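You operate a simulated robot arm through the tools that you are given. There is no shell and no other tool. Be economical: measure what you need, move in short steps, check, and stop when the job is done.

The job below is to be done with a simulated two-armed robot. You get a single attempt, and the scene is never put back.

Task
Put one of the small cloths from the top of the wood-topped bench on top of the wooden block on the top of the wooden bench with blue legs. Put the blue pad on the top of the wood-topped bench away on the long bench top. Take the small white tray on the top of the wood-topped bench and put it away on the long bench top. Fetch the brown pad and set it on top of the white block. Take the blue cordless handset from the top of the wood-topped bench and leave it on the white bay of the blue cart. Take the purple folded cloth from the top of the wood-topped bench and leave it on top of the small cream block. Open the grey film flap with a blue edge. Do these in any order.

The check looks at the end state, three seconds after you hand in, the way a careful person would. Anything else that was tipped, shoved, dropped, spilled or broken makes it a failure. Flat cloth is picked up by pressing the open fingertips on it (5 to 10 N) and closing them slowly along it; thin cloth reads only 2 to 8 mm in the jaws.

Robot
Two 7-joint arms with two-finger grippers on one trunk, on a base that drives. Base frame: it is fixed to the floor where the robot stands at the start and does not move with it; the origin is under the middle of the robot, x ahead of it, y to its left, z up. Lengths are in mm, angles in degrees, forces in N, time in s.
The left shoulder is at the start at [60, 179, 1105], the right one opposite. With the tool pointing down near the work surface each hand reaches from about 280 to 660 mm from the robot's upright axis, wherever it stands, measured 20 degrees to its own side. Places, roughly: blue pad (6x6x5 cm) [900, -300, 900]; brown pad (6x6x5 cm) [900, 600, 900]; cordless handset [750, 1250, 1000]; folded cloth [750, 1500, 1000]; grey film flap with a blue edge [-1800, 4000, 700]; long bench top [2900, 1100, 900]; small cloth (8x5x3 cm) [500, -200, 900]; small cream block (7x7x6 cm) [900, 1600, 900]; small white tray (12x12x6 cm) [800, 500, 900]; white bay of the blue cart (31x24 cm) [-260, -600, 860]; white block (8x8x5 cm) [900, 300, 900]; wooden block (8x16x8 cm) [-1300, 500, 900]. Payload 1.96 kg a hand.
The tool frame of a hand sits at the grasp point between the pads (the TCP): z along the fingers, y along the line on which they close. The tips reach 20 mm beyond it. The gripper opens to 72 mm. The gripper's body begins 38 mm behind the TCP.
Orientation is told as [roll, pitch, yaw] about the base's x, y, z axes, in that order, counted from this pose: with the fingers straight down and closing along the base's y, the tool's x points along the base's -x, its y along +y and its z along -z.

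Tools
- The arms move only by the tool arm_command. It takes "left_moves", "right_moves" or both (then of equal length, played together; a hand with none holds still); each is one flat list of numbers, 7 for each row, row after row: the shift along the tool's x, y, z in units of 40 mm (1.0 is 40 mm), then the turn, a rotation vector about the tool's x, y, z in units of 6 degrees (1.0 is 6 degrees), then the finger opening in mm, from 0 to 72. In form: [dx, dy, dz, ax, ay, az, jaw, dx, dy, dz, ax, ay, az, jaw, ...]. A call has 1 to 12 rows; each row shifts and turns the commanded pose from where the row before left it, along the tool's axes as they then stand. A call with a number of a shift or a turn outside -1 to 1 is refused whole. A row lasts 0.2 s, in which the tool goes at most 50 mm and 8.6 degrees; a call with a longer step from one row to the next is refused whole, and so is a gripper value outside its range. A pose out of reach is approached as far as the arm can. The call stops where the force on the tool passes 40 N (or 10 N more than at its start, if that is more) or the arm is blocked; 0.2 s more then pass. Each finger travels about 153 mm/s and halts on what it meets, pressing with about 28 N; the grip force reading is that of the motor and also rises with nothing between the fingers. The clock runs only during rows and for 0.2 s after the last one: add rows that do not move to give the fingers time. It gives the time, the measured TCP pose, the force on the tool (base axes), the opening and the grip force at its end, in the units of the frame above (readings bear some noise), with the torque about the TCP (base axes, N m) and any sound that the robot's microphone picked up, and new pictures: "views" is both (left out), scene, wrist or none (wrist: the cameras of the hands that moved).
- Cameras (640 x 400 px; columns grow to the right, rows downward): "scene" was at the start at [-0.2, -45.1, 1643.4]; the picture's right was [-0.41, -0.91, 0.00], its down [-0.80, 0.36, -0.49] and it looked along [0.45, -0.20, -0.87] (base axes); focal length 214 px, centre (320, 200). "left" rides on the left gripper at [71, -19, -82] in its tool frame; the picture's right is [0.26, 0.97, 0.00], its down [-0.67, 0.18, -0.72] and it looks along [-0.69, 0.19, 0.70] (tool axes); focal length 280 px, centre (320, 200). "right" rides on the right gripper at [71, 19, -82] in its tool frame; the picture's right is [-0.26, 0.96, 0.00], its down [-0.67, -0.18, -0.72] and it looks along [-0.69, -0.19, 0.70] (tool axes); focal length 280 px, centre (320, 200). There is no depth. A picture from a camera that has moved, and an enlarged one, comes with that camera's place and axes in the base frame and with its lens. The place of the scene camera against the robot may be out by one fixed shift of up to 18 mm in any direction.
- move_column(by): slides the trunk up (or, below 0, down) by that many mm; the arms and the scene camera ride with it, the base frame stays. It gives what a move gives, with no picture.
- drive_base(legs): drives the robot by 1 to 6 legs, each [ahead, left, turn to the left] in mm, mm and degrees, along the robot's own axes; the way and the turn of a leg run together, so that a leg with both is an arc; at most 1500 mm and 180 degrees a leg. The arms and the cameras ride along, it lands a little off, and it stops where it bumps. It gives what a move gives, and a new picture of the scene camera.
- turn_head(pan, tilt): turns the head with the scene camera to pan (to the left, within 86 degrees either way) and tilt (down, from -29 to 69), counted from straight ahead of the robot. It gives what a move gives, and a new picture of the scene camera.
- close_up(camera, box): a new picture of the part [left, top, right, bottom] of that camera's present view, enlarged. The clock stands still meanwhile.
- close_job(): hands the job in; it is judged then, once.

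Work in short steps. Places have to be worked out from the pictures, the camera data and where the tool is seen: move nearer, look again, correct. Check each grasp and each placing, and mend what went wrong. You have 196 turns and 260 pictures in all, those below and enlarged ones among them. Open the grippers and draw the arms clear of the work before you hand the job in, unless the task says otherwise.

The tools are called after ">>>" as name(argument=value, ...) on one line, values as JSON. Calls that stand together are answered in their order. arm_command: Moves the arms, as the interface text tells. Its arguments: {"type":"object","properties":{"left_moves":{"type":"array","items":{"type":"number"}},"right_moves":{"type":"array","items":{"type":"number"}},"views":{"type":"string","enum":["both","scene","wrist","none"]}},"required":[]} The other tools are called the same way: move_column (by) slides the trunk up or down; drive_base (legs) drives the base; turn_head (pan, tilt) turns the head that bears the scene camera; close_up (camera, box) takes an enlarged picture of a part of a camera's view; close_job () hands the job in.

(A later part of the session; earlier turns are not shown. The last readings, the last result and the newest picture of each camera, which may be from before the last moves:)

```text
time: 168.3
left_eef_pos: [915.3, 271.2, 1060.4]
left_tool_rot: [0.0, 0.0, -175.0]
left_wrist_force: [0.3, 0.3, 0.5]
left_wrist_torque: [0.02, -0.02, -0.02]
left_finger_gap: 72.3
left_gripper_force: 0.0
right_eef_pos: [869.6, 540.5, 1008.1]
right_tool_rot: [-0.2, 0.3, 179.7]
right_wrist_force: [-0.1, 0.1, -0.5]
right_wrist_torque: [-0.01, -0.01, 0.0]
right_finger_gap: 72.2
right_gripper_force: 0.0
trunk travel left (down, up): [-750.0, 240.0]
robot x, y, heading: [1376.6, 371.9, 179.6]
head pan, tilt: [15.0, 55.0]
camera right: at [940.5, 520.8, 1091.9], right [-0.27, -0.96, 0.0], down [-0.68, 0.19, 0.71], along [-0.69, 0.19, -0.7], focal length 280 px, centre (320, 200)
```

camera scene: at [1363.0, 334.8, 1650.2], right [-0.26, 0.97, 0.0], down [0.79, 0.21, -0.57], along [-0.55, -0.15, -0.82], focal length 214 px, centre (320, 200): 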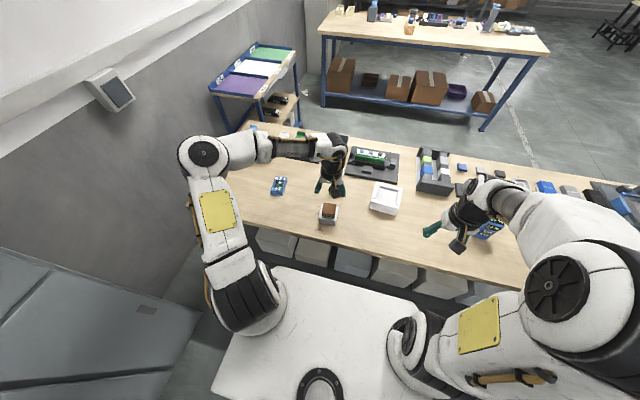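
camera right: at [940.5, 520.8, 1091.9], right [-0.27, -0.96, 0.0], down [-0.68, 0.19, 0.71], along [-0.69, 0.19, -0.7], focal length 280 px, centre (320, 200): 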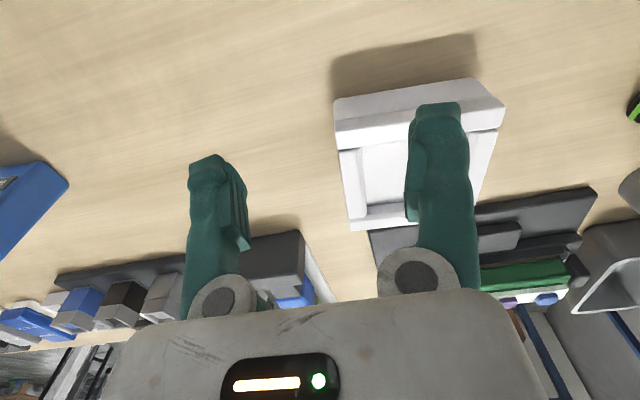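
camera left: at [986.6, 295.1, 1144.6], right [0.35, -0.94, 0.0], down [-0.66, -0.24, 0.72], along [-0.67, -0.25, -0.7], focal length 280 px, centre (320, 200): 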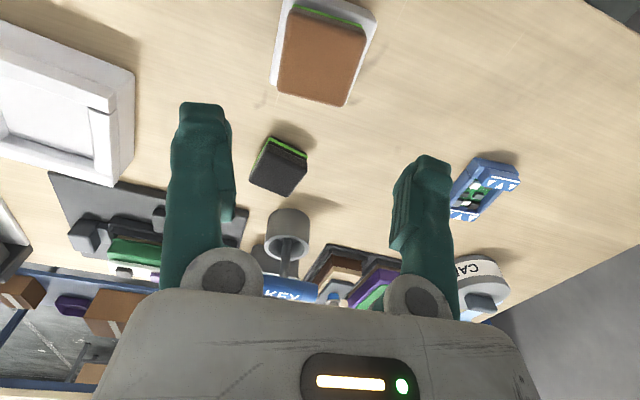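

Tray: spans x≈707–834, y≈427–545, rim z≈913, +y wall ~18 mm thick centred near [775,535], yaw ≈174.8°. I move above that wall.

>>> arm_command(right_moves=[-0.8, 0.05, 0.3, 0, 0, 0.83, 50, -0.8, 0.0, 0.45, 0, 0, 0, 50, -0.77, 0.0, 0.45, 0, 0, 0, 50], views="wrist")

```text
time: 169.1
left_eef_pos: [916.7, 272.2, 1061.5]
left_tool_rot: [0.0, 0.1, -174.9]
left_wrist_force: [1.4, 0.9, -0.2]
left_wrist_torque: [0.03, -0.01, 0.05]
left_finger_gap: 72.2
left_gripper_force: 0.0
right_eef_pos: [784.9, 544.4, 967.5]
right_tool_rot: [-0.1, 0.3, 174.8]
right_wrist_force: [0.0, 0.4, -0.7]
right_wrist_torque: [-0.02, 0.03, -0.01]
right_finger_gap: 49.8
right_gripper_force: 0.0
right hand out of reach, approached as far as the arm can: row 3
trunk travel left (down, up): [-750.0, 240.0]
robot x, y, heading: [1373.2, 374.6, 180.0]
head pan, tilt: [15.0, 55.0]
camera right: at [855.3, 517.9, 1050.5], right [-0.35, -0.94, 0.0], down [-0.66, 0.24, 0.71], along [-0.67, 0.25, -0.7], focal length 280 px, centre (320, 200)
```

right: 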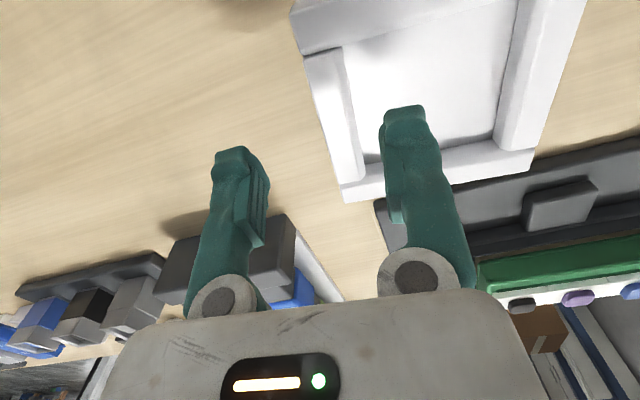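

I shift 8 mm and descend so the fingers straddle the wall, then close.

>>> arm_command(right_moves=[0, 0.2, 0.45, 0, 0, 0, 50, 0, 0, 0.5, 0, 0, 0, 50, 0, 0, 0.4, 0, 0, 0, 50], views="wrist")

```text
time: 169.9
left_eef_pos: [921.0, 271.0, 1063.9]
left_tool_rot: [0.0, -0.2, -175.0]
left_wrist_force: [0.1, 0.4, -0.4]
left_wrist_torque: [0.0, 0.01, -0.01]
left_finger_gap: 72.0
left_gripper_force: 0.1
right_eef_pos: [786.8, 536.5, 921.3]
right_tool_rot: [0.0, -0.7, 174.7]
right_wrist_force: [-1.9, 5.4, 42.9]
right_wrist_torque: [-1.31, 0.16, -0.25]
right_finger_gap: 50.5
right_gripper_force: 0.3
trunk travel left (down, up): [-750.0, 240.0]
robot x, y, heading: [1373.0, 372.7, 179.9]
head pan, tilt: [15.0, 55.0]
camera right: at [856.6, 510.4, 1002.5], right [-0.35, -0.94, 0.0], down [-0.65, 0.24, 0.72], along [-0.68, 0.25, -0.69], focal length 280 px, centre (320, 200)
```

right: 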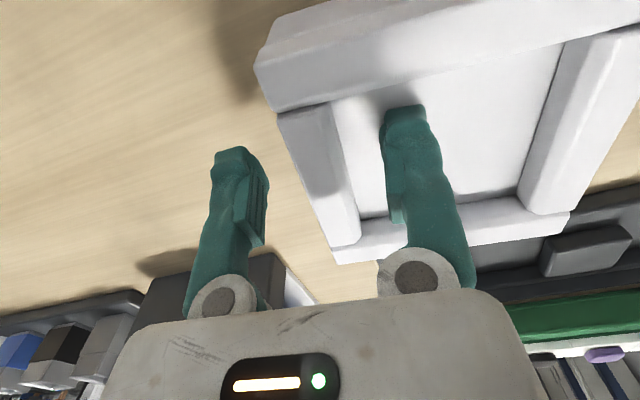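

The inner finger touches the recess floor (z≈901). I raise 3 mm and close on the wall.

>>> arm_command(right_moves=[0, 0, -0.1, 0, 0, 0, 50, 0, 0, 0, 0, 0, 0, 36, 0, 0, 0, 0, 0, 0, 22, 0, 0, 0, 0, 0, 0, 8, 0, 0, 0, 0, 0, 0, 8, 0, 0, 0, 0, 0, 0, 8], views="wrist")

```text
time: 171.3
left_eef_pos: [920.3, 272.0, 1063.5]
left_tool_rot: [0.1, -0.2, -174.9]
left_wrist_force: [0.2, -0.3, -0.9]
left_wrist_torque: [-0.01, 0.02, 0.01]
left_finger_gap: 72.0
left_gripper_force: 0.0
right_eef_pos: [790.1, 537.3, 920.9]
right_tool_rot: [-0.2, 0.1, 174.7]
right_wrist_force: [2.1, 5.9, 38.0]
right_wrist_torque: [-0.22, -0.14, -0.06]
right_finger_gap: 17.4
right_gripper_force: 28.2
trunk travel left (down, up): [-750.0, 240.0]
robot x, y, heading: [1373.8, 372.0, 179.8]
head pan, tilt: [15.0, 55.0]
camera right: at [859.5, 511.3, 1002.9], right [-0.35, -0.94, 0.0], down [-0.65, 0.24, 0.72], along [-0.67, 0.25, -0.7], focal length 280 px, centre (320, 200)
```

right: 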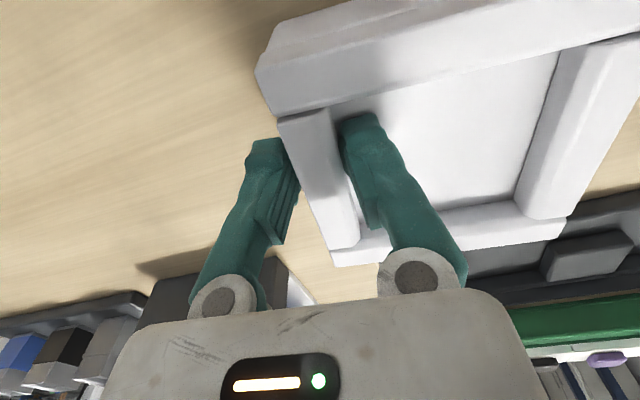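

Gripped on the 17 mm wall. I lift gently.

>>> arm_command(right_moves=[0, 0, -0.3, 0, 0, 0, 8, 0, 0, -0.4, 0, 0, 0, 8, 0, 0, -0.5, 0, 0, 0, 8, 0, 0, -0.5, 0, 0, 0, 8], views="wrist")

```text
time: 172.3
left_eef_pos: [917.0, 271.6, 1060.6]
left_tool_rot: [0.1, -0.1, -174.9]
left_wrist_force: [0.2, -0.4, 0.0]
left_wrist_torque: [0.0, 0.0, 0.05]
left_finger_gap: 72.0
left_gripper_force: 0.1
right_eef_pos: [785.8, 536.1, 965.7]
right_tool_rot: [-0.1, 0.3, 174.8]
right_wrist_force: [0.1, 0.1, -1.8]
right_wrist_torque: [0.06, 0.01, 0.01]
right_finger_gap: 17.5
right_gripper_force: 28.4
right hand out of reach, approached as far as the arm can: row 4
trunk travel left (down, up): [-750.0, 240.0]
robot x, y, heading: [1369.2, 371.4, 179.8]
head pan, tilt: [15.0, 55.0]
camera right: at [855.2, 510.3, 1047.9], right [-0.35, -0.94, 0.0], down [-0.66, 0.24, 0.71], along [-0.67, 0.25, -0.7], focal length 280 px, centre (320, 200)
```

right: 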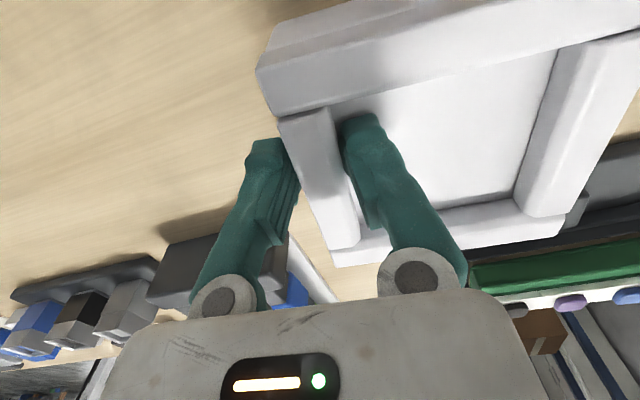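

Tray lifted (~0.2 kg). I retract and raise it.

>>> arm_command(right_moves=[0.7, 0, -0.6, 0, 0, 0, 8, 0.8, 0, -0.6, 0, 0, 0, 8, 0.8, 0, -0.6, 0, 0, 0, 8, 0.8, 0, -0.6, 0, 0, 0, 8, 0.8, 0, -0.6, 0, 0, 0, 8, 0.8, 0, -0.5, 0, 0, 0, 8], views="both")

```text
time: 173.7
left_eef_pos: [918.2, 272.5, 1062.3]
left_tool_rot: [0.1, -0.1, -174.9]
left_wrist_force: [-0.3, -1.3, -0.2]
left_wrist_torque: [-0.01, -0.01, -0.02]
left_finger_gap: 71.7
left_gripper_force: 0.0
right_eef_pos: [974.4, 519.7, 1106.2]
right_tool_rot: [-0.1, 0.2, 174.8]
right_wrist_force: [0.8, 0.5, -1.2]
right_wrist_torque: [0.08, -0.01, -0.02]
right_finger_gap: 17.1
right_gripper_force: 28.1
trunk travel left (down, up): [-750.0, 240.0]
robot x, y, heading: [1370.4, 372.1, 179.9]
head pan, tilt: [15.0, 55.0]
camera scene: at [1364.9, 334.7, 1650.2], right [-0.26, 0.97, 0.0], down [0.79, 0.21, -0.57], along [-0.56, -0.15, -0.82], focal length 214 px, centre (320, 200)
camera right: at [1044.5, 493.8, 1188.7], right [-0.35, -0.94, 0.0], down [-0.66, 0.24, 0.71], along [-0.67, 0.25, -0.7], focal length 280 px, centre (320, 200)
```

scene: 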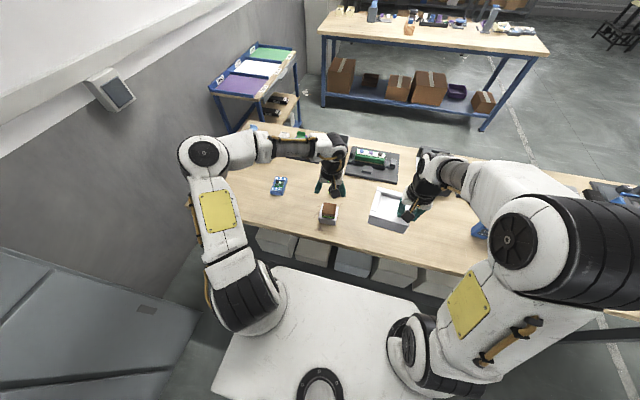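
right: 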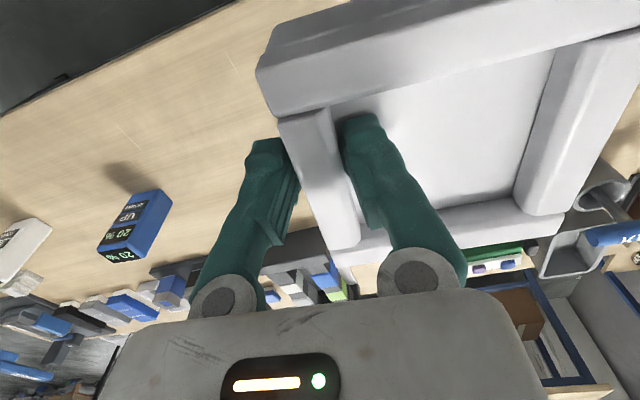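

Blue pad is near [913,-285]. The locker corner is at about [1380,-515], so I drive left only 410 mm and look.

>>> drive_base(legs=[[0, 410, 0]])

>>> close_up(camera="left", box=[0, 0, 640, 400])

```text
time: 176.2
left_eef_pos: [915.7, -135.6, 1061.8]
left_tool_rot: [0.1, 0.0, -175.0]
left_wrist_force: [-0.6, -1.0, -0.1]
left_wrist_torque: [0.0, 0.03, -0.03]
left_finger_gap: 72.1
left_gripper_force: 0.1
right_eef_pos: [972.0, 111.3, 1105.7]
right_tool_rot: [-0.1, 0.1, 174.8]
right_wrist_force: [-0.1, 0.2, -0.9]
right_wrist_torque: [0.06, -0.01, 0.01]
right_finger_gap: 17.8
right_gripper_force: 28.1
trunk travel left (down, up): [-750.0, 240.0]
robot x, y, heading: [1371.1, -32.0, 179.9]
head pan, tilt: [15.0, 55.0]
camera scene: at [1361.6, -73.3, 1650.2], right [-0.26, 0.97, 0.0], down [0.79, 0.21, -0.57], along [-0.55, -0.15, -0.82], focal length 214 px, centre (320, 200)
```

scene: 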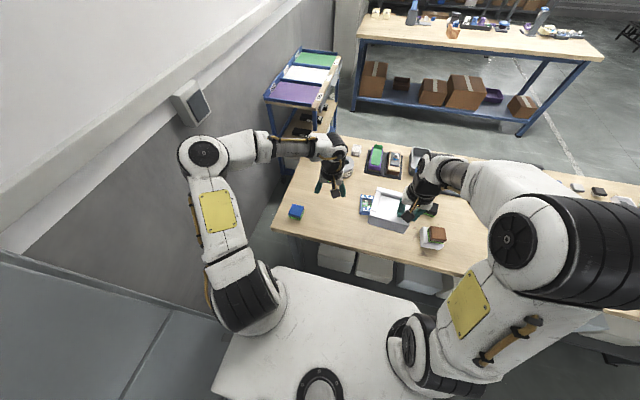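

```text
1.00 times, centred on (320, 200) of left (not enlarged: the box is as wide or as high as the picture)
camera zoom: at [985.2, -112.3, 1144.2], right [0.35, -0.94, 0.0], down [-0.66, -0.24, 0.72], along [-0.67, -0.25, -0.7], focal length 280 px, centre (320, 200)
```

zoom: 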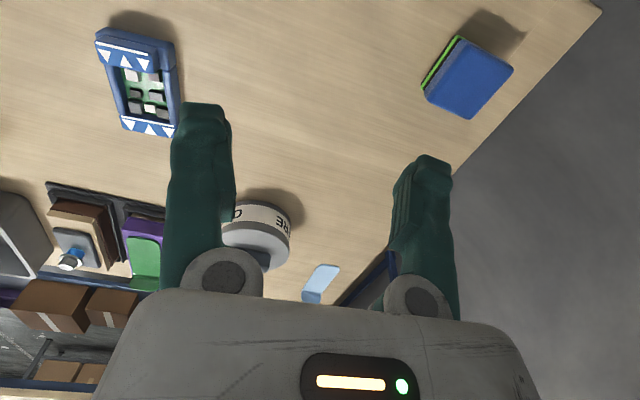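

Blue pad ≈[934,-272], nearly axis-aligned. I move the left hand above it.

>>> arm_command(left_moves=[0.04, 0.86, 0.5, 0, 0, 0.13, 72, 0.04, 0.86, 0.5, 0, 0, 0.13, 72, 0.04, 0.86, 0.5, 0, 0, 0.13, 72, 0.04, 0.86, 0.5, 0, 0, 0.13, 72], views="wrist")

```text
time: 177.2
left_eef_pos: [931.6, -274.3, 980.9]
left_tool_rot: [-0.2, 0.0, -178.2]
left_wrist_force: [-0.1, -0.5, 0.2]
left_wrist_torque: [0.03, -0.02, -0.01]
left_finger_gap: 71.8
left_gripper_force: 0.1
right_eef_pos: [973.0, 110.7, 1104.7]
right_tool_rot: [-0.1, 0.3, 174.7]
right_wrist_force: [-0.1, -0.7, -1.0]
right_wrist_torque: [0.06, -0.04, 0.0]
right_finger_gap: 17.8
right_gripper_force: 28.0
trunk travel left (down, up): [-750.0, 240.0]
robot x, y, heading: [1368.7, -37.2, 179.6]
head pan, tilt: [15.0, 55.0]
camera left: at [1002.3, -254.6, 1064.2], right [0.29, -0.96, 0.0], down [-0.67, -0.21, 0.72], along [-0.68, -0.21, -0.7], focal length 280 px, centre (320, 200)
```

left: 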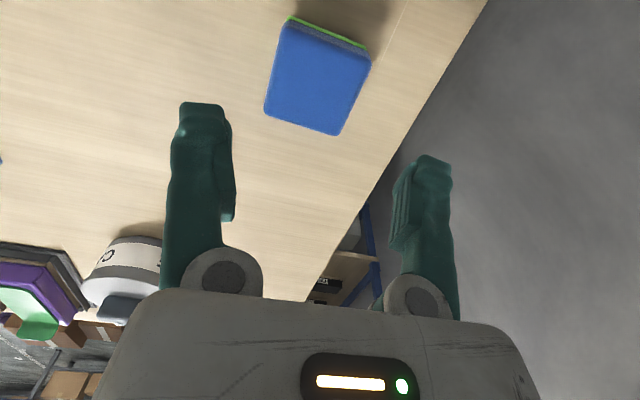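

Centre confirmed ≈[932,-272]. I descend and grasp.

>>> arm_command(left_moves=[0, -0.05, 0.8, 0, 0, 0.3, 72, 0, 0, 0.8, 0, 0, 0, 72, 0, 0, 0.55, 0, 0, 0, 72, 0, 0, 0, 0, 0, 0, 50, 0, 0, 0, 0, 0, 0, 30, 0, 0, 0, 0, 0, 0, 20, 0, 0, 0, 0, 0, 0, 20], views="wrist")

```text
time: 178.8
left_eef_pos: [931.2, -270.5, 895.9]
left_tool_rot: [0.0, 0.0, -179.9]
left_wrist_force: [-2.4, -1.6, 11.8]
left_wrist_torque: [-0.02, 0.0, -0.1]
left_finger_gap: 54.7
left_gripper_force: 28.0
right_eef_pos: [973.2, 113.2, 1105.2]
right_tool_rot: [0.0, 0.2, 174.7]
right_wrist_force: [-0.9, -0.2, -1.1]
right_wrist_torque: [0.08, 0.01, 0.04]
right_finger_gap: 17.4
right_gripper_force: 28.6
trunk travel left (down, up): [-750.0, 240.0]
robot x, y, heading: [1372.6, -36.2, 179.6]
head pan, tilt: [15.0, 55.0]
camera left: at [1003.3, -252.4, 978.6], right [0.26, -0.96, 0.0], down [-0.67, -0.18, 0.72], along [-0.69, -0.19, -0.7], focal length 280 px, centre (320, 200)
```

left: 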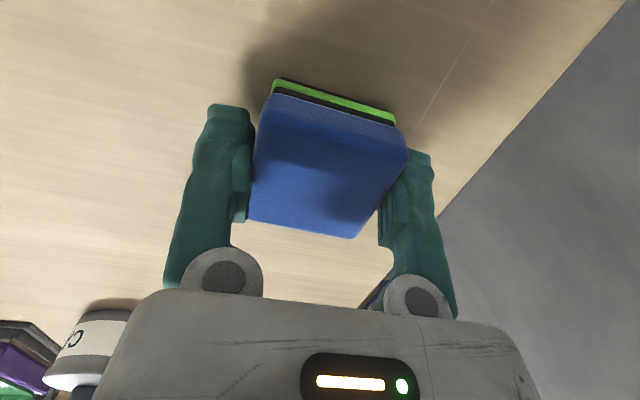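

Gripped at 55 mm. I lift, then drive away from the locker, turn around to face the long bench.

>>> arm_command(left_moves=[0, 0, -0.7, 0, 0, 0, 20, 0, 0, -1, 0, 0, 0, 20, 0, 0, -1, 0, 0, 0, 20, 0, 0, -1, 0, 0, 0, 20, 0, 0, -1, 0, 0, 0, 20], views="none")

>>> drive_base(legs=[[-320, -850, 0], [0, 0, -90], [0, 0, -90]])

>>> turn_head(pan=0, tilt=30)

```text
time: 180.0
left_eef_pos: [930.4, -272.6, 1085.0]
left_tool_rot: [0.0, 0.0, -179.9]
left_wrist_force: [0.5, -0.9, 0.0]
left_wrist_torque: [0.02, -0.03, 0.0]
left_finger_gap: 54.5
left_gripper_force: 27.7
right_eef_pos: [972.3, 112.5, 1106.1]
right_tool_rot: [-0.1, 0.2, 174.8]
right_wrist_force: [0.1, 0.3, -1.8]
right_wrist_torque: [0.1, -0.05, -0.01]
right_finger_gap: 17.8
right_gripper_force: 27.9
trunk travel left (down, up): [-750.0, 240.0]
robot x, y, heading: [1370.9, -35.7, 179.8]
head pan, tilt: [15.0, 55.0]
```

```text
time: 192.5
left_eef_pos: [2143.5, 1044.5, 1082.8]
left_tool_rot: [0.0, 0.0, -0.7]
left_wrist_force: [0.8, 0.3, -0.4]
left_wrist_torque: [0.0, -0.03, -0.02]
left_finger_gap: 53.5
left_gripper_force: 28.5
right_eef_pos: [2094.5, 660.6, 1105.3]
right_tool_rot: [-0.1, 0.1, -6.1]
right_wrist_force: [0.7, -0.5, -1.3]
right_wrist_torque: [-0.1, 0.02, 0.01]
right_finger_gap: 17.5
right_gripper_force: 28.5
trunk travel left (down, up): [-750.0, 240.0]
robot x, y, heading: [1698.5, 815.0, -0.9]
head pan, tilt: [15.0, 55.0]
camera scene: at [1707.6, 814.9, 1650.2], right [0.24, -0.97, 0.0], down [-0.79, -0.2, -0.57], along [0.56, 0.14, -0.82], focal length 214 px, centre (320, 200)
```

scene: 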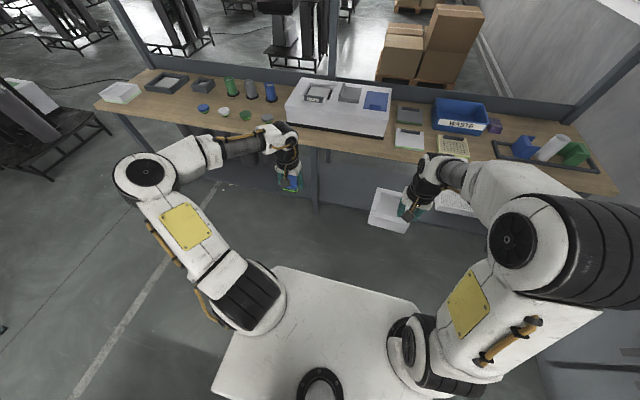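

```text
time: 193.4
left_eef_pos: [2141.8, 1044.5, 1083.3]
left_tool_rot: [0.0, 0.1, -0.7]
left_wrist_force: [0.4, -0.3, -0.8]
left_wrist_torque: [-0.02, 0.01, 0.04]
left_finger_gap: 53.8
left_gripper_force: 27.8
right_eef_pos: [2095.7, 660.9, 1106.3]
right_tool_rot: [-0.1, 0.2, -6.0]
right_wrist_force: [-0.2, 0.3, -0.6]
right_wrist_torque: [-0.05, 0.0, 0.0]
right_finger_gap: 17.5
right_gripper_force: 28.1
trunk travel left (down, up): [-750.0, 240.0]
robot x, y, heading: [1696.2, 814.8, -0.9]
head pan, tilt: [0.0, 30.0]
camera scene: at [1728.1, 796.0, 1686.2], right [-0.02, -1.0, 0.0], down [-0.5, 0.01, -0.87], along [0.87, -0.01, -0.5], focal length 214 px, centre (320, 200)
```

scene: 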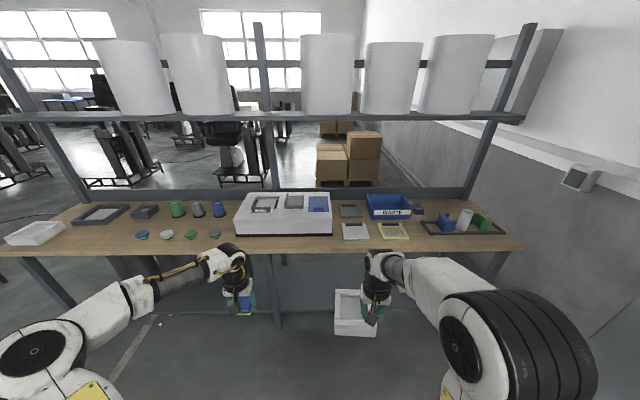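

I zoom in on the long bench's top to find free spots.

>>> close_up(camera="scene", box=[0, 180, 260, 270])

>>> close_up(camera="scene", box=[220, 180, 530, 270])

```text
2.46 times, centred on (130, 225) of scene
camera zoom: at [1728.1, 796.0, 1686.2], right [-0.02, -1.0, 0.0], down [-0.5, 0.01, -0.87], along [0.87, -0.01, -0.5], focal length 528 px, centre (788, 138)
```

zoom: 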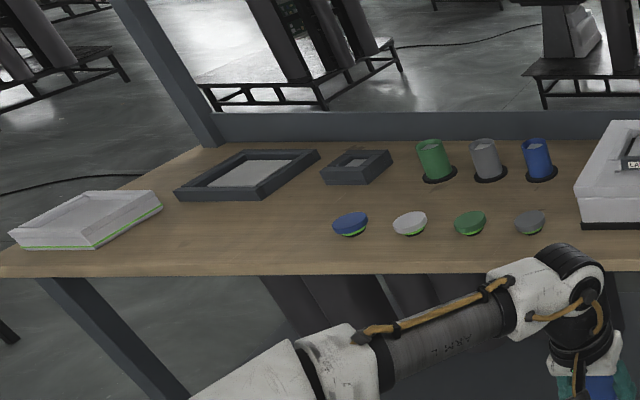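

```text
2.06 times, centred on (375, 225) of scene
camera zoom: at [1728.1, 796.0, 1686.2], right [-0.02, -1.0, 0.0], down [-0.5, 0.01, -0.87], along [0.87, -0.01, -0.5], focal length 443 px, centre (206, 148)
```

zoom: 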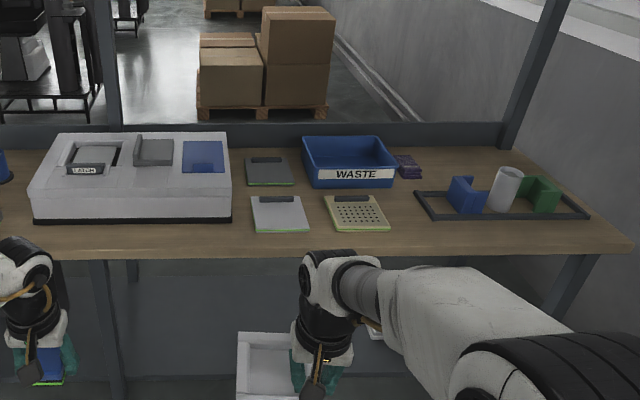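

Free area: x 2560–2790, y ≈1860–2230 between the round caps and the white case. I drive to face it.

>>> drive_base(legs=[[200, 1245, 0.9]])

>>> turn_head(pan=0, tilt=45)

>>> close_up(camera="scene", box=[200, 60, 440, 210])

```text
time: 199.8
left_eef_pos: [2356.3, 2297.1, 1083.8]
left_tool_rot: [0.0, 0.0, -0.1]
left_wrist_force: [-0.3, -0.3, 0.2]
left_wrist_torque: [0.03, 0.0, 0.02]
left_finger_gap: 53.5
left_gripper_force: 27.7
right_eef_pos: [2312.0, 1912.0, 1103.9]
right_tool_rot: [-0.1, 0.2, -5.5]
right_wrist_force: [-0.3, -0.7, -0.9]
right_wrist_torque: [-0.05, 0.0, 0.03]
right_finger_gap: 17.5
right_gripper_force: 27.9
trunk travel left (down, up): [-750.0, 240.0]
robot x, y, heading: [1914.3, 2061.3, -0.2]
head pan, tilt: [0.0, 30.0]
camera scene: at [1944.4, 2044.1, 1686.3], right [-0.01, -1.0, 0.0], down [-0.5, 0.0, -0.87], along [0.87, -0.01, -0.5], focal length 214 px, centre (320, 200)
```

scene: 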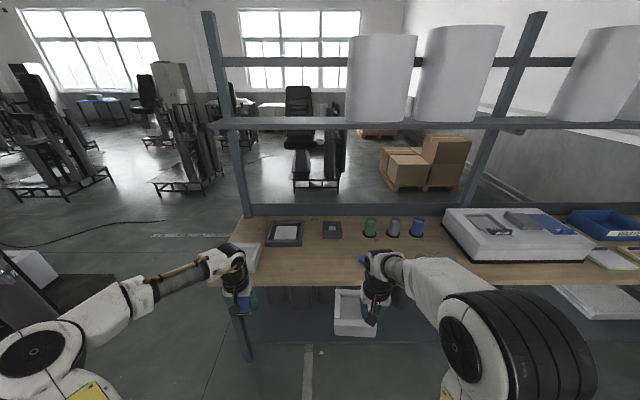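

```text
time: 200.5
left_eef_pos: [2356.4, 2295.0, 1083.7]
left_tool_rot: [-0.1, 0.0, -0.1]
left_wrist_force: [-0.4, -0.7, 0.8]
left_wrist_torque: [-0.01, -0.01, -0.01]
left_finger_gap: 53.4
left_gripper_force: 27.5
right_eef_pos: [2313.3, 1912.4, 1106.1]
right_tool_rot: [0.0, 0.2, -5.5]
right_wrist_force: [-0.1, 0.3, -2.0]
right_wrist_torque: [-0.04, 0.0, -0.01]
right_finger_gap: 17.4
right_gripper_force: 27.9
trunk travel left (down, up): [-750.0, 240.0]
robot x, y, heading: [1915.6, 2062.6, -0.2]
head pan, tilt: [0.0, 45.0]
camera scene: at [1935.3, 2044.3, 1663.7], right [-0.01, -1.0, 0.0], down [-0.71, 0.0, -0.71], along [0.71, 0.0, -0.71], focal length 214 px, centre (320, 200)
```

scene: 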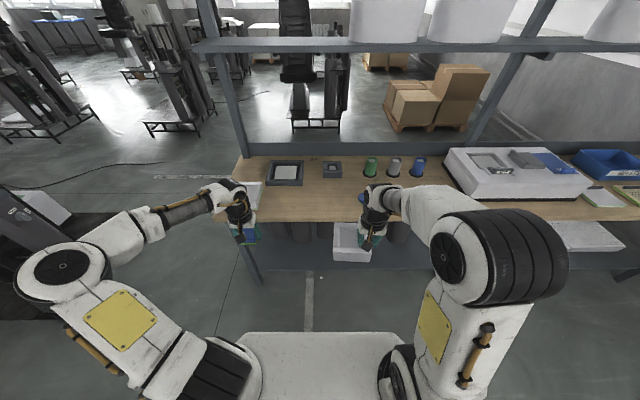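

```text
2.67 times, centred on (320, 135) of scene
camera zoom: at [1935.3, 2044.3, 1663.7], right [-0.01, -1.0, 0.0], down [-0.71, 0.0, -0.71], along [0.71, 0.0, -0.71], focal length 572 px, centre (320, 373)
```

zoom: 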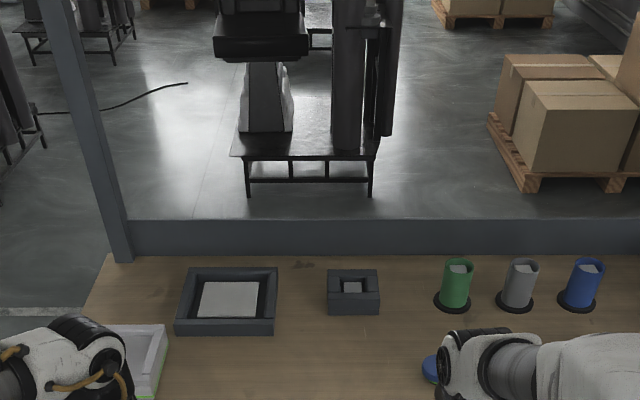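

Bench front edge x≈2557; free zone y 1880–2320, x 2560–2790. I drive ahead 285 mm.

>>> drive_base(legs=[[285, 0, 0.2]])

>>> arm_command(right_moves=[-0.6, 0.4, 0.5, 0, 0, -0.9, 8, -0.6, 0.3, 0.6, 0, 0, 0, 8, -0.6, 0, 0.6, 0, 0, 0, 8], left_moves=[-0.2, -0.95, 0.3, 0, 0, 0, 20, -0.3, -0.95, 0.3, 0, 0, 0, 20, -0.3, -0.95, 0.3, 0, 0, 0, 20], views="both")

```text
time: 202.5
left_eef_pos: [2643.8, 2297.5, 1084.2]
left_tool_rot: [0.0, 0.1, 0.2]
left_wrist_force: [0.9, 0.0, -0.4]
left_wrist_torque: [-0.04, 0.01, -0.04]
left_finger_gap: 53.4
left_gripper_force: 27.7
right_eef_pos: [2603.0, 1912.7, 1105.5]
right_tool_rot: [-0.1, 0.3, -5.1]
right_wrist_force: [0.1, 0.7, -2.5]
right_wrist_torque: [-0.1, 0.03, -0.03]
right_finger_gap: 17.7
right_gripper_force: 27.7
trunk travel left (down, up): [-750.0, 240.0]
robot x, y, heading: [2203.4, 2060.0, -0.1]
head pan, tilt: [0.0, 45.0]
camera scene: at [2223.1, 2043.2, 1663.7], right [0.0, -1.0, 0.0], down [-0.71, 0.0, -0.71], along [0.71, 0.0, -0.71], focal length 214 px, centre (320, 200)
```

scene: 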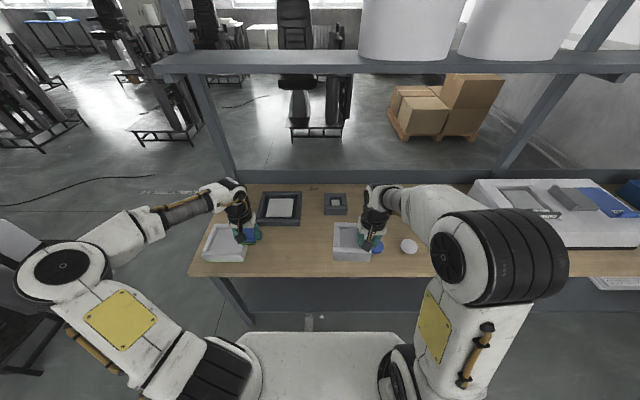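

```text
time: 203.3
left_eef_pos: [2677.3, 2182.3, 1047.4]
left_tool_rot: [0.2, 0.1, 0.3]
left_wrist_force: [0.1, -0.2, -0.4]
left_wrist_torque: [0.03, 0.03, 0.0]
left_finger_gap: 53.6
left_gripper_force: 28.3
right_eef_pos: [2677.4, 1938.1, 1034.5]
right_tool_rot: [0.0, 0.3, 0.2]
right_wrist_force: [0.0, -1.2, -0.8]
right_wrist_torque: [-0.02, 0.03, 0.04]
right_finger_gap: 17.2
right_gripper_force: 27.9
trunk travel left (down, up): [-750.0, 240.0]
robot x, y, heading: [2201.2, 2061.7, -0.0]
head pan, tilt: [0.0, 45.0]
camera scene: at [2226.3, 2041.5, 1663.6], right [0.0, -1.0, 0.0], down [-0.71, 0.0, -0.71], along [0.71, 0.0, -0.71], focal length 214 px, centre (320, 200)
camera right: at [2607.8, 1956.4, 1118.4], right [0.26, 0.97, 0.0], down [0.68, -0.18, 0.71], along [0.69, -0.18, -0.7], focal length 280 px, centre (320, 200)
camera left: at [2607.7, 2161.1, 1129.5], right [-0.27, 0.96, 0.0], down [0.67, 0.18, 0.71], along [0.69, 0.19, -0.7], focal length 280 px, centre (320, 200)
```

scene: 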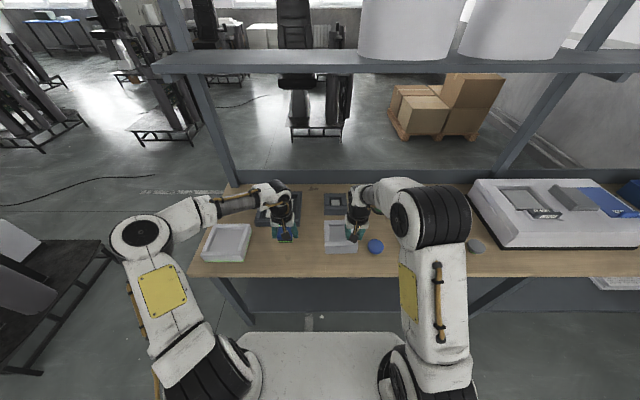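
right: 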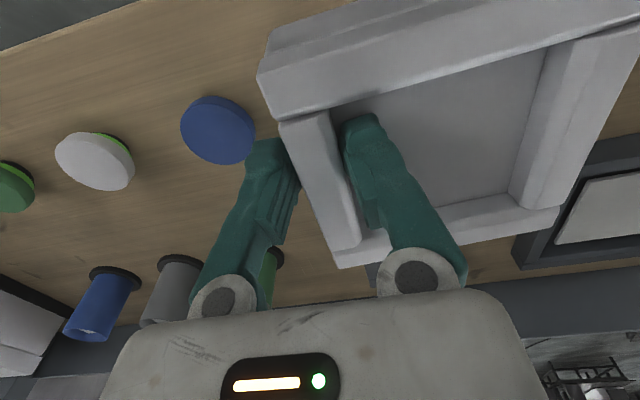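
left: 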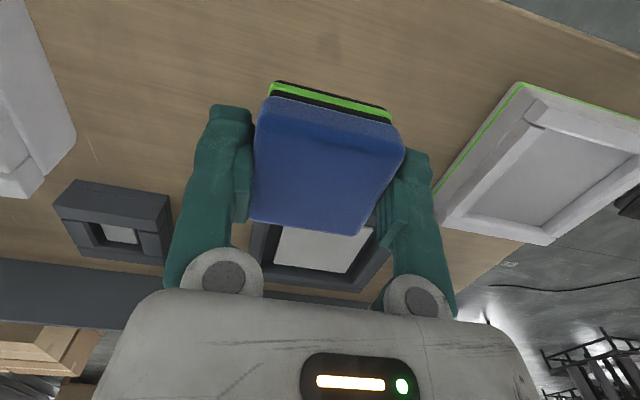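

Both are clear of neighbours (blue cap at y≈1843, case at y>2335). I lower both near the surface.

>>> arm_command(right_moves=[0, 0, 0.5, 0, 0, 0, 8, 0, 0, 0.5, 0, 0, 0, 8, 0, 0, 0.5, 0, 0, 0, 8, 0, 0, 0.2, 0, 0, 0, 8], left_moves=[0, 0, 0.8, 0, 0, 0, 20, 0, 0, 0.8, 0, 0, 0, 20, 0, 0, 0.7, 0, 0, 0, 20, 0, 0, 0.2, 0, 0, 0, 20], views="wrist")

```text
time: 204.3
left_eef_pos: [2676.7, 2183.9, 945.6]
left_tool_rot: [-0.1, 0.0, 0.2]
left_wrist_force: [0.2, -0.8, -0.7]
left_wrist_torque: [0.01, 0.04, 0.01]
left_finger_gap: 53.1
left_gripper_force: 27.8
right_eef_pos: [2674.9, 1938.6, 968.2]
right_tool_rot: [-0.1, 0.2, 0.2]
right_wrist_force: [0.2, 0.1, -1.7]
right_wrist_torque: [-0.06, 0.02, -0.01]
right_finger_gap: 17.7
right_gripper_force: 28.1
trunk travel left (down, up): [-750.0, 240.0]
robot x, y, heading: [2202.7, 2063.5, 0.1]
head pan, tilt: [0.0, 45.0]
camera right: at [2605.9, 1957.1, 1051.3], right [0.26, 0.97, 0.0], down [0.68, -0.18, 0.71], along [0.69, -0.19, -0.7], focal length 280 px, centre (320, 200)
camera left: at [2605.8, 2163.0, 1029.3], right [-0.27, 0.96, 0.0], down [0.67, 0.18, 0.72], along [0.69, 0.19, -0.7], focal length 280 px, centre (320, 200)
```

right: 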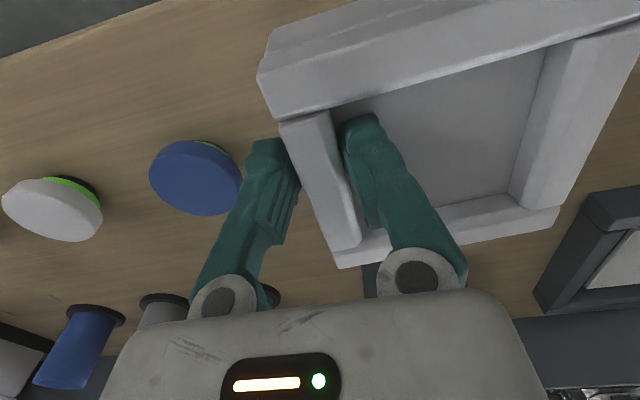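
left: 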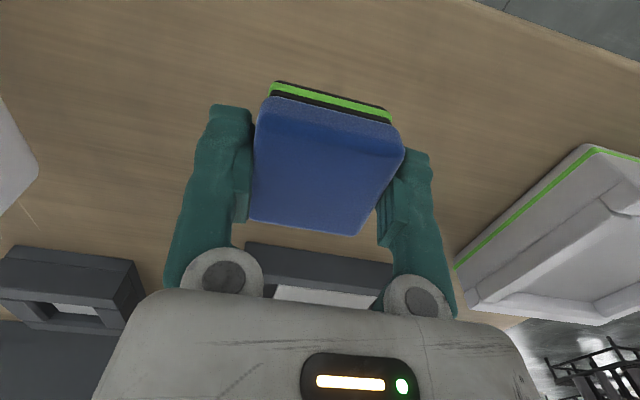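

I continue lowering the left hand in small steps to contact.

>>> arm_command(left_moves=[0, 0, 0.25, 0, 0, 0, 20, 0, 0, 0.2, 0, 0, 0, 20, 0, 0, 0.15, 0, 0, 0, 20, 0, 0, 0.15, 0, 0, 0, 20, 0, 0, 0.15, 0, 0, 0, 20, 0, 0, 0.15, 0, 0, 0, 20], views="none")

>>> arm_command(right_moves=[0, 0, 0.2, 0, 0, 0, 8, 0, 0, 0.15, 0, 0, 0, 8, 0, 0, 0.15, 0, 0, 0, 8, 0, 0, 0.15, 0, 0, 0, 8, 0, 0, 0.15, 0, 0, 0, 8], views="none")

```text
time: 205.7
left_eef_pos: [2676.9, 2183.8, 905.2]
left_tool_rot: [0.0, 0.0, 0.2]
left_wrist_force: [-0.3, -1.6, -0.2]
left_wrist_torque: [0.0, -0.02, 0.03]
left_finger_gap: 53.4
left_gripper_force: 28.3
right_eef_pos: [2674.6, 1938.4, 969.0]
right_tool_rot: [-0.1, 0.3, 0.3]
right_wrist_force: [-0.1, -0.1, -1.0]
right_wrist_torque: [-0.07, 0.01, -0.01]
right_finger_gap: 17.6
right_gripper_force: 27.9
trunk travel left (down, up): [-750.0, 240.0]
robot x, y, heading: [2202.3, 2060.2, 0.1]
head pan, tilt: [0.0, 45.0]
```

```text
time: 206.9
left_eef_pos: [2675.6, 2183.1, 904.0]
left_tool_rot: [0.0, 0.0, 0.2]
left_wrist_force: [0.4, -0.3, -1.2]
left_wrist_torque: [0.01, -0.02, -0.04]
left_finger_gap: 53.5
left_gripper_force: 27.8
right_eef_pos: [2675.4, 1939.5, 937.6]
right_tool_rot: [-0.1, 0.1, 0.2]
right_wrist_force: [1.0, -0.3, -1.3]
right_wrist_torque: [-0.02, 0.02, -0.04]
right_finger_gap: 17.5
right_gripper_force: 27.3
trunk travel left (down, up): [-750.0, 240.0]
robot x, y, heading: [2202.9, 2056.1, -0.2]
head pan, tilt: [0.0, 45.0]
```

No contact yet; continue a little.

>>> arm_command(left_moves=[0, 0, 0.12, 0, 0, 0, 20, 0, 0, 0.1, 0, 0, 0, 20, 0, 0, 0.1, 0, 0, 0, 20, 0, 0, 0.1, 0, 0, 0, 20], views="none")

>>> arm_command(right_moves=[0, 0, 0.15, 0, 0, 0, 8, 0, 0, 0.12, 0, 0, 0, 8, 0, 0, 0.1, 0, 0, 0, 8, 0, 0, 0.1, 0, 0, 0, 8, 0, 0, 0.1, 0, 0, 0, 8], views="none")

```text
time: 207.8
left_eef_pos: [2675.6, 2183.1, 898.1]
left_tool_rot: [0.0, -0.5, 0.3]
left_wrist_force: [-8.9, 1.9, 25.8]
left_wrist_torque: [0.14, 0.73, 0.0]
left_finger_gap: 53.5
left_gripper_force: 27.7
right_eef_pos: [2673.0, 1939.9, 939.0]
right_tool_rot: [-0.2, 0.1, 0.2]
right_wrist_force: [0.3, 0.2, -0.8]
right_wrist_torque: [-0.05, 0.04, -0.01]
right_finger_gap: 17.7
right_gripper_force: 28.2
trunk travel left (down, up): [-750.0, 240.0]
robot x, y, heading: [2204.8, 2059.7, -0.2]
head pan, tilt: [0.0, 45.0]
stopped in row 4 (left hand): the force on the tool passed its limit at 46 N (the readings are from after the stop); the commanded pose is now the measured one
```

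```text
time: 208.9
left_eef_pos: [2675.1, 2184.1, 897.2]
left_tool_rot: [-0.2, -0.9, 0.2]
left_wrist_force: [-4.4, 1.6, 15.6]
left_wrist_torque: [0.1, 0.45, -0.01]
left_finger_gap: 53.1
left_gripper_force: 28.1
right_eef_pos: [2673.7, 1938.8, 920.9]
right_tool_rot: [-0.1, -0.1, 0.2]
right_wrist_force: [-6.0, -1.9, 21.6]
right_wrist_torque: [0.24, 0.57, 0.11]
right_finger_gap: 17.6
right_gripper_force: 28.4
trunk travel left (down, up): [-750.0, 240.0]
robot x, y, heading: [2199.2, 2057.2, -0.1]
head pan, tilt: [0.0, 45.0]
stopped in row 5 (right hand): the force on the tool passed its limit at 46 N (the readings are from after the stop); the commanded pose is now the measured one
```

Both are on the bench. I open both hands and rise.

>>> arm_command(left_moves=[0, 0, 0, 0, 0, 0, 62, 0, 0, 0, 0, 0, 0, 70, 0, 0, -0.5, 0, 0, 0, 70, 0, 0, -1, 0, 0, 0, 72, 0, 0, -1, 0, 0, 0, 72, 0, 0, -1, 0, 0, 0, 72, 0, 0, -0.7, 0, 0, 0, 72], right_moves=[0, 0, 0, 0, 0, 0, 30, 0, 0, 0, 0, 0, 0, 44, 0, 0, -0.5, 0, 0, 0, 44, 0, 0, -1, 0, 0, 0, 44, 0, 0, -1, 0, 0, 0, 44, 0, 0, -1, 0, 0, 0, 44, 0, 0, -0.7, 0, 0, 0, 60], views="both")

```text
time: 209.4
left_eef_pos: [2678.0, 2183.2, 896.4]
left_tool_rot: [0.1, -0.7, 0.1]
left_wrist_force: [-0.1, 0.1, 0.8]
left_wrist_torque: [-0.01, -0.04, -0.01]
left_finger_gap: 70.3
left_gripper_force: 0.1
right_eef_pos: [2675.8, 1935.1, 920.9]
right_tool_rot: [-0.3, -0.2, 0.0]
right_wrist_force: [-5.7, -4.5, 27.2]
right_wrist_torque: [0.64, 0.13, 0.11]
right_finger_gap: 40.5
right_gripper_force: 0.1
trunk travel left (down, up): [-750.0, 240.0]
robot x, y, heading: [2203.4, 2062.8, -0.1]
head pan, tilt: [0.0, 45.0]
stopped in row 2 (right hand): the force on the tool passed its limit at 50 N (the readings are from after the stop); the commanded pose is now the measured one
camera scene: at [2219.1, 2042.5, 1663.6], right [0.0, -1.0, 0.0], down [-0.71, 0.0, -0.71], along [0.71, 0.0, -0.71], focal length 214 px, centre (320, 200)
camera right: at [2605.5, 1954.8, 1003.3], right [0.26, 0.96, 0.0], down [0.67, -0.18, 0.72], along [0.69, -0.19, -0.69], focal length 280 px, centre (320, 200)
camera left: at [2605.6, 2161.8, 978.4], right [-0.26, 0.96, 0.0], down [0.67, 0.19, 0.72], along [0.7, 0.19, -0.69], focal length 280 px, centre (320, 200)
```

scene: 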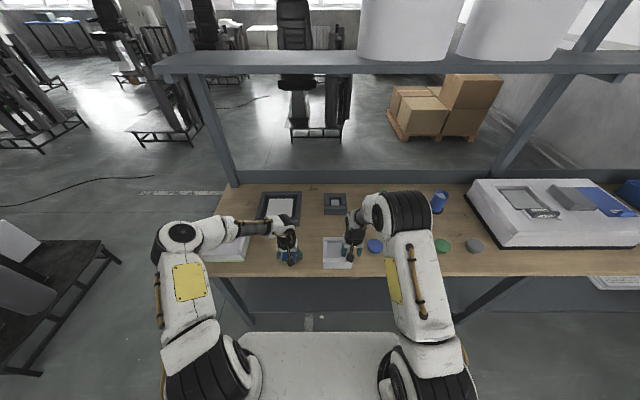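
right: 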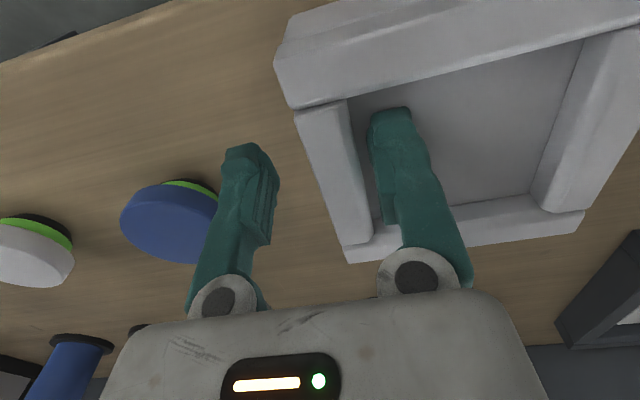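
left: 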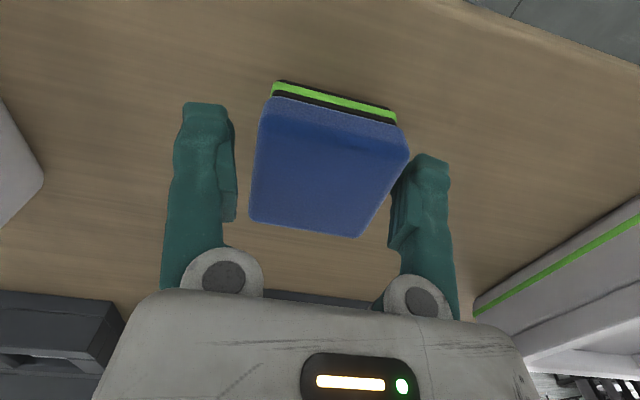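

Both objects are free of the grip. I raise both hands.

>>> arm_command(left_moves=[0, 0, -0.4, 0, 0, 0, 70, 0, 0, -1, 0, 0, 0, 72, 0, 0, -1, 0, 0, 0, 72, 0, 0, -1, 0, 0, 0, 72, 0, 0, -1, 0, 0, 0, 72], right_moves=[0, 0, -0.4, 0, 0, 0, 41, 0, 0, -1, 0, 0, 0, 41, 0, 0, -1, 0, 0, 0, 41, 0, 0, -1, 0, 0, 0, 50, 0, 0, -1, 0, 0, 0, 60], views="both")

```text
time: 210.6
left_eef_pos: [2675.4, 2184.4, 1072.1]
left_tool_rot: [-0.1, -0.6, 0.2]
left_wrist_force: [0.4, -0.7, 1.3]
left_wrist_torque: [-0.04, -0.04, -0.01]
left_finger_gap: 72.0
left_gripper_force: 0.0
right_eef_pos: [2675.4, 1937.7, 1096.4]
right_tool_rot: [-0.1, 0.0, 0.0]
right_wrist_force: [-0.2, 0.1, -0.5]
right_wrist_torque: [-0.01, -0.01, 0.03]
right_finger_gap: 60.0
right_gripper_force: 0.1
trunk travel left (down, up): [-750.0, 240.0]
robot x, y, heading: [2202.0, 2059.4, -0.0]
head pan, tilt: [0.0, 45.0]
camera scene: at [2221.3, 2043.0, 1663.6], right [0.0, -1.0, 0.0], down [-0.71, 0.0, -0.71], along [0.71, 0.0, -0.71], focal length 214 px, centre (320, 200)
camera right: at [2605.6, 1957.0, 1178.4], right [0.26, 0.97, 0.0], down [0.67, -0.18, 0.72], along [0.69, -0.19, -0.7], focal length 280 px, centre (320, 200)
camera left: at [2604.0, 2162.4, 1154.4], right [-0.27, 0.96, 0.0], down [0.67, 0.19, 0.72], along [0.7, 0.19, -0.69], focal length 280 px, centre (320, 200)
```

scene: 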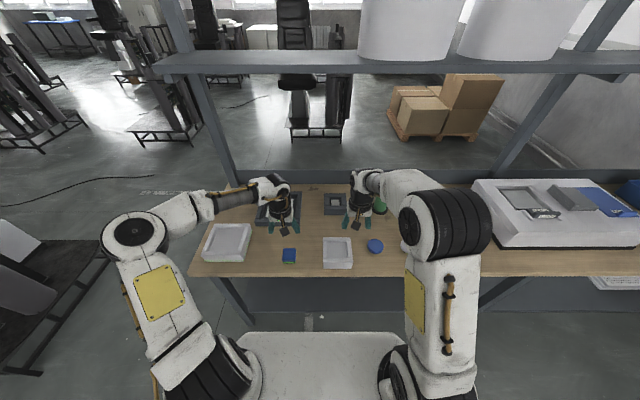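
right: 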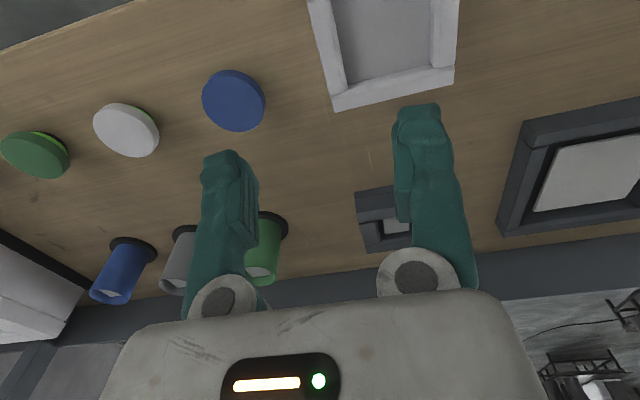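
left: 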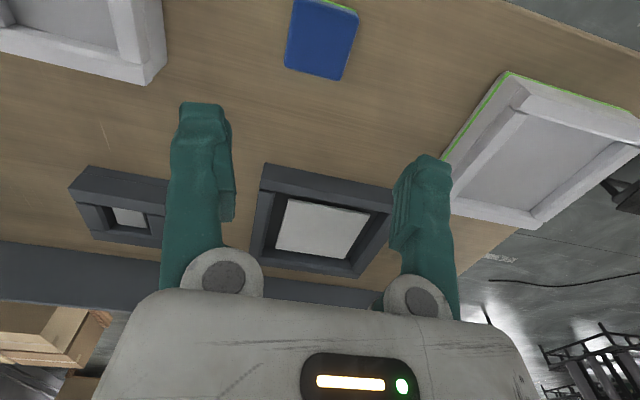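

Tray and blue pad are placed. Now for the handset: retract hands, back off, turn around and drive to the blue handset.

>>> arm_command(left_moves=[1, 0, -0.3, 0, 0.1, 0, 72, 1, 0, 0, 0, 0, 0, 72], right_moves=[1, 0, 0, 0, 0, 0, 72, 1, 0, 0, 0, 0, 0, 72], views="none")

>>> drive_base(legs=[[-510, 0, 0], [0, 0, 90], [0, 0, 90], [0, 1370, 0]])

>>> turn_head(pan=-15, tilt=45)

```text
time: 211.2
left_eef_pos: [2593.4, 2181.4, 1084.0]
left_tool_rot: [-0.2, -0.1, 0.2]
left_wrist_force: [-0.6, -1.7, 0.0]
left_wrist_torque: [0.01, -0.01, -0.03]
left_finger_gap: 72.0
left_gripper_force: 0.1
right_eef_pos: [2594.9, 1938.1, 1096.5]
right_tool_rot: [-0.2, -0.1, 0.2]
right_wrist_force: [-0.6, -0.5, -1.4]
right_wrist_torque: [-0.01, -0.03, 0.0]
right_finger_gap: 71.9
right_gripper_force: 0.0
trunk travel left (down, up): [-750.0, 240.0]
robot x, y, heading: [2200.2, 2061.7, 0.0]
head pan, tilt: [0.0, 45.0]
```

```text
time: 228.2
left_eef_pos: [1302.5, 574.5, 1083.6]
left_tool_rot: [0.0, 0.1, -179.5]
left_wrist_force: [-0.2, 0.3, -0.7]
left_wrist_torque: [-0.03, 0.01, -0.02]
left_finger_gap: 72.0
left_gripper_force: 0.1
right_eef_pos: [1299.9, 820.8, 1096.0]
right_tool_rot: [-0.2, 0.1, -179.7]
right_wrist_force: [0.0, -0.3, -0.2]
right_wrist_torque: [0.02, 0.03, 0.0]
right_finger_gap: 72.2
right_gripper_force: 0.0
trunk travel left (down, up): [-750.0, 240.0]
robot x, y, heading: [1690.7, 694.5, -179.8]
head pan, tilt: [0.0, 45.0]
camera scene: at [1673.1, 680.6, 1663.7], right [0.0, 1.0, 0.0], down [0.71, 0.0, -0.71], along [-0.71, 0.0, -0.71], focal length 214 px, centre (320, 200)
```

scene: 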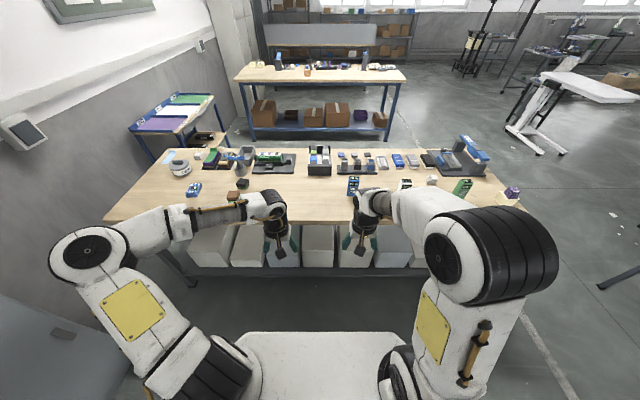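

```text
time: 229.0
left_eef_pos: [1302.5, 574.9, 1083.0]
left_tool_rot: [-0.1, 0.1, -179.5]
left_wrist_force: [-0.2, -0.2, -0.3]
left_wrist_torque: [0.01, -0.02, -0.04]
left_finger_gap: 72.0
left_gripper_force: 0.1
right_eef_pos: [1300.1, 820.7, 1095.7]
right_tool_rot: [-0.2, 0.0, -179.6]
right_wrist_force: [-0.4, -0.6, 0.6]
right_wrist_torque: [-0.01, 0.04, 0.01]
right_finger_gap: 71.8
right_gripper_force: 0.0
trunk travel left (down, up): [-750.0, 240.0]
robot x, y, heading: [1695.9, 698.1, -179.8]
head pan, tilt: [-15.0, 45.0]
camera scene: at [1675.9, 701.5, 1663.7], right [0.26, 0.97, 0.0], down [0.68, -0.18, -0.71], along [-0.68, 0.18, -0.71], focal length 214 px, centre (320, 200)
```

scene: 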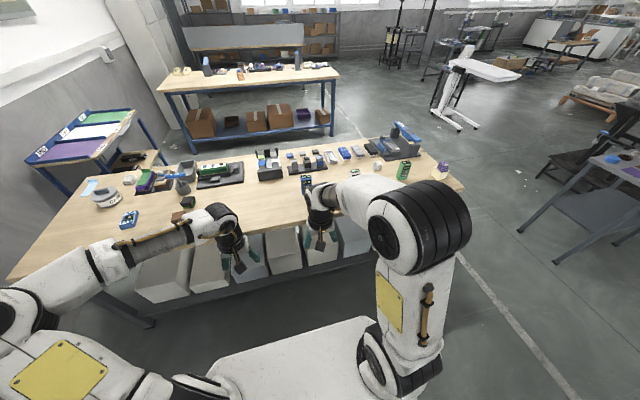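

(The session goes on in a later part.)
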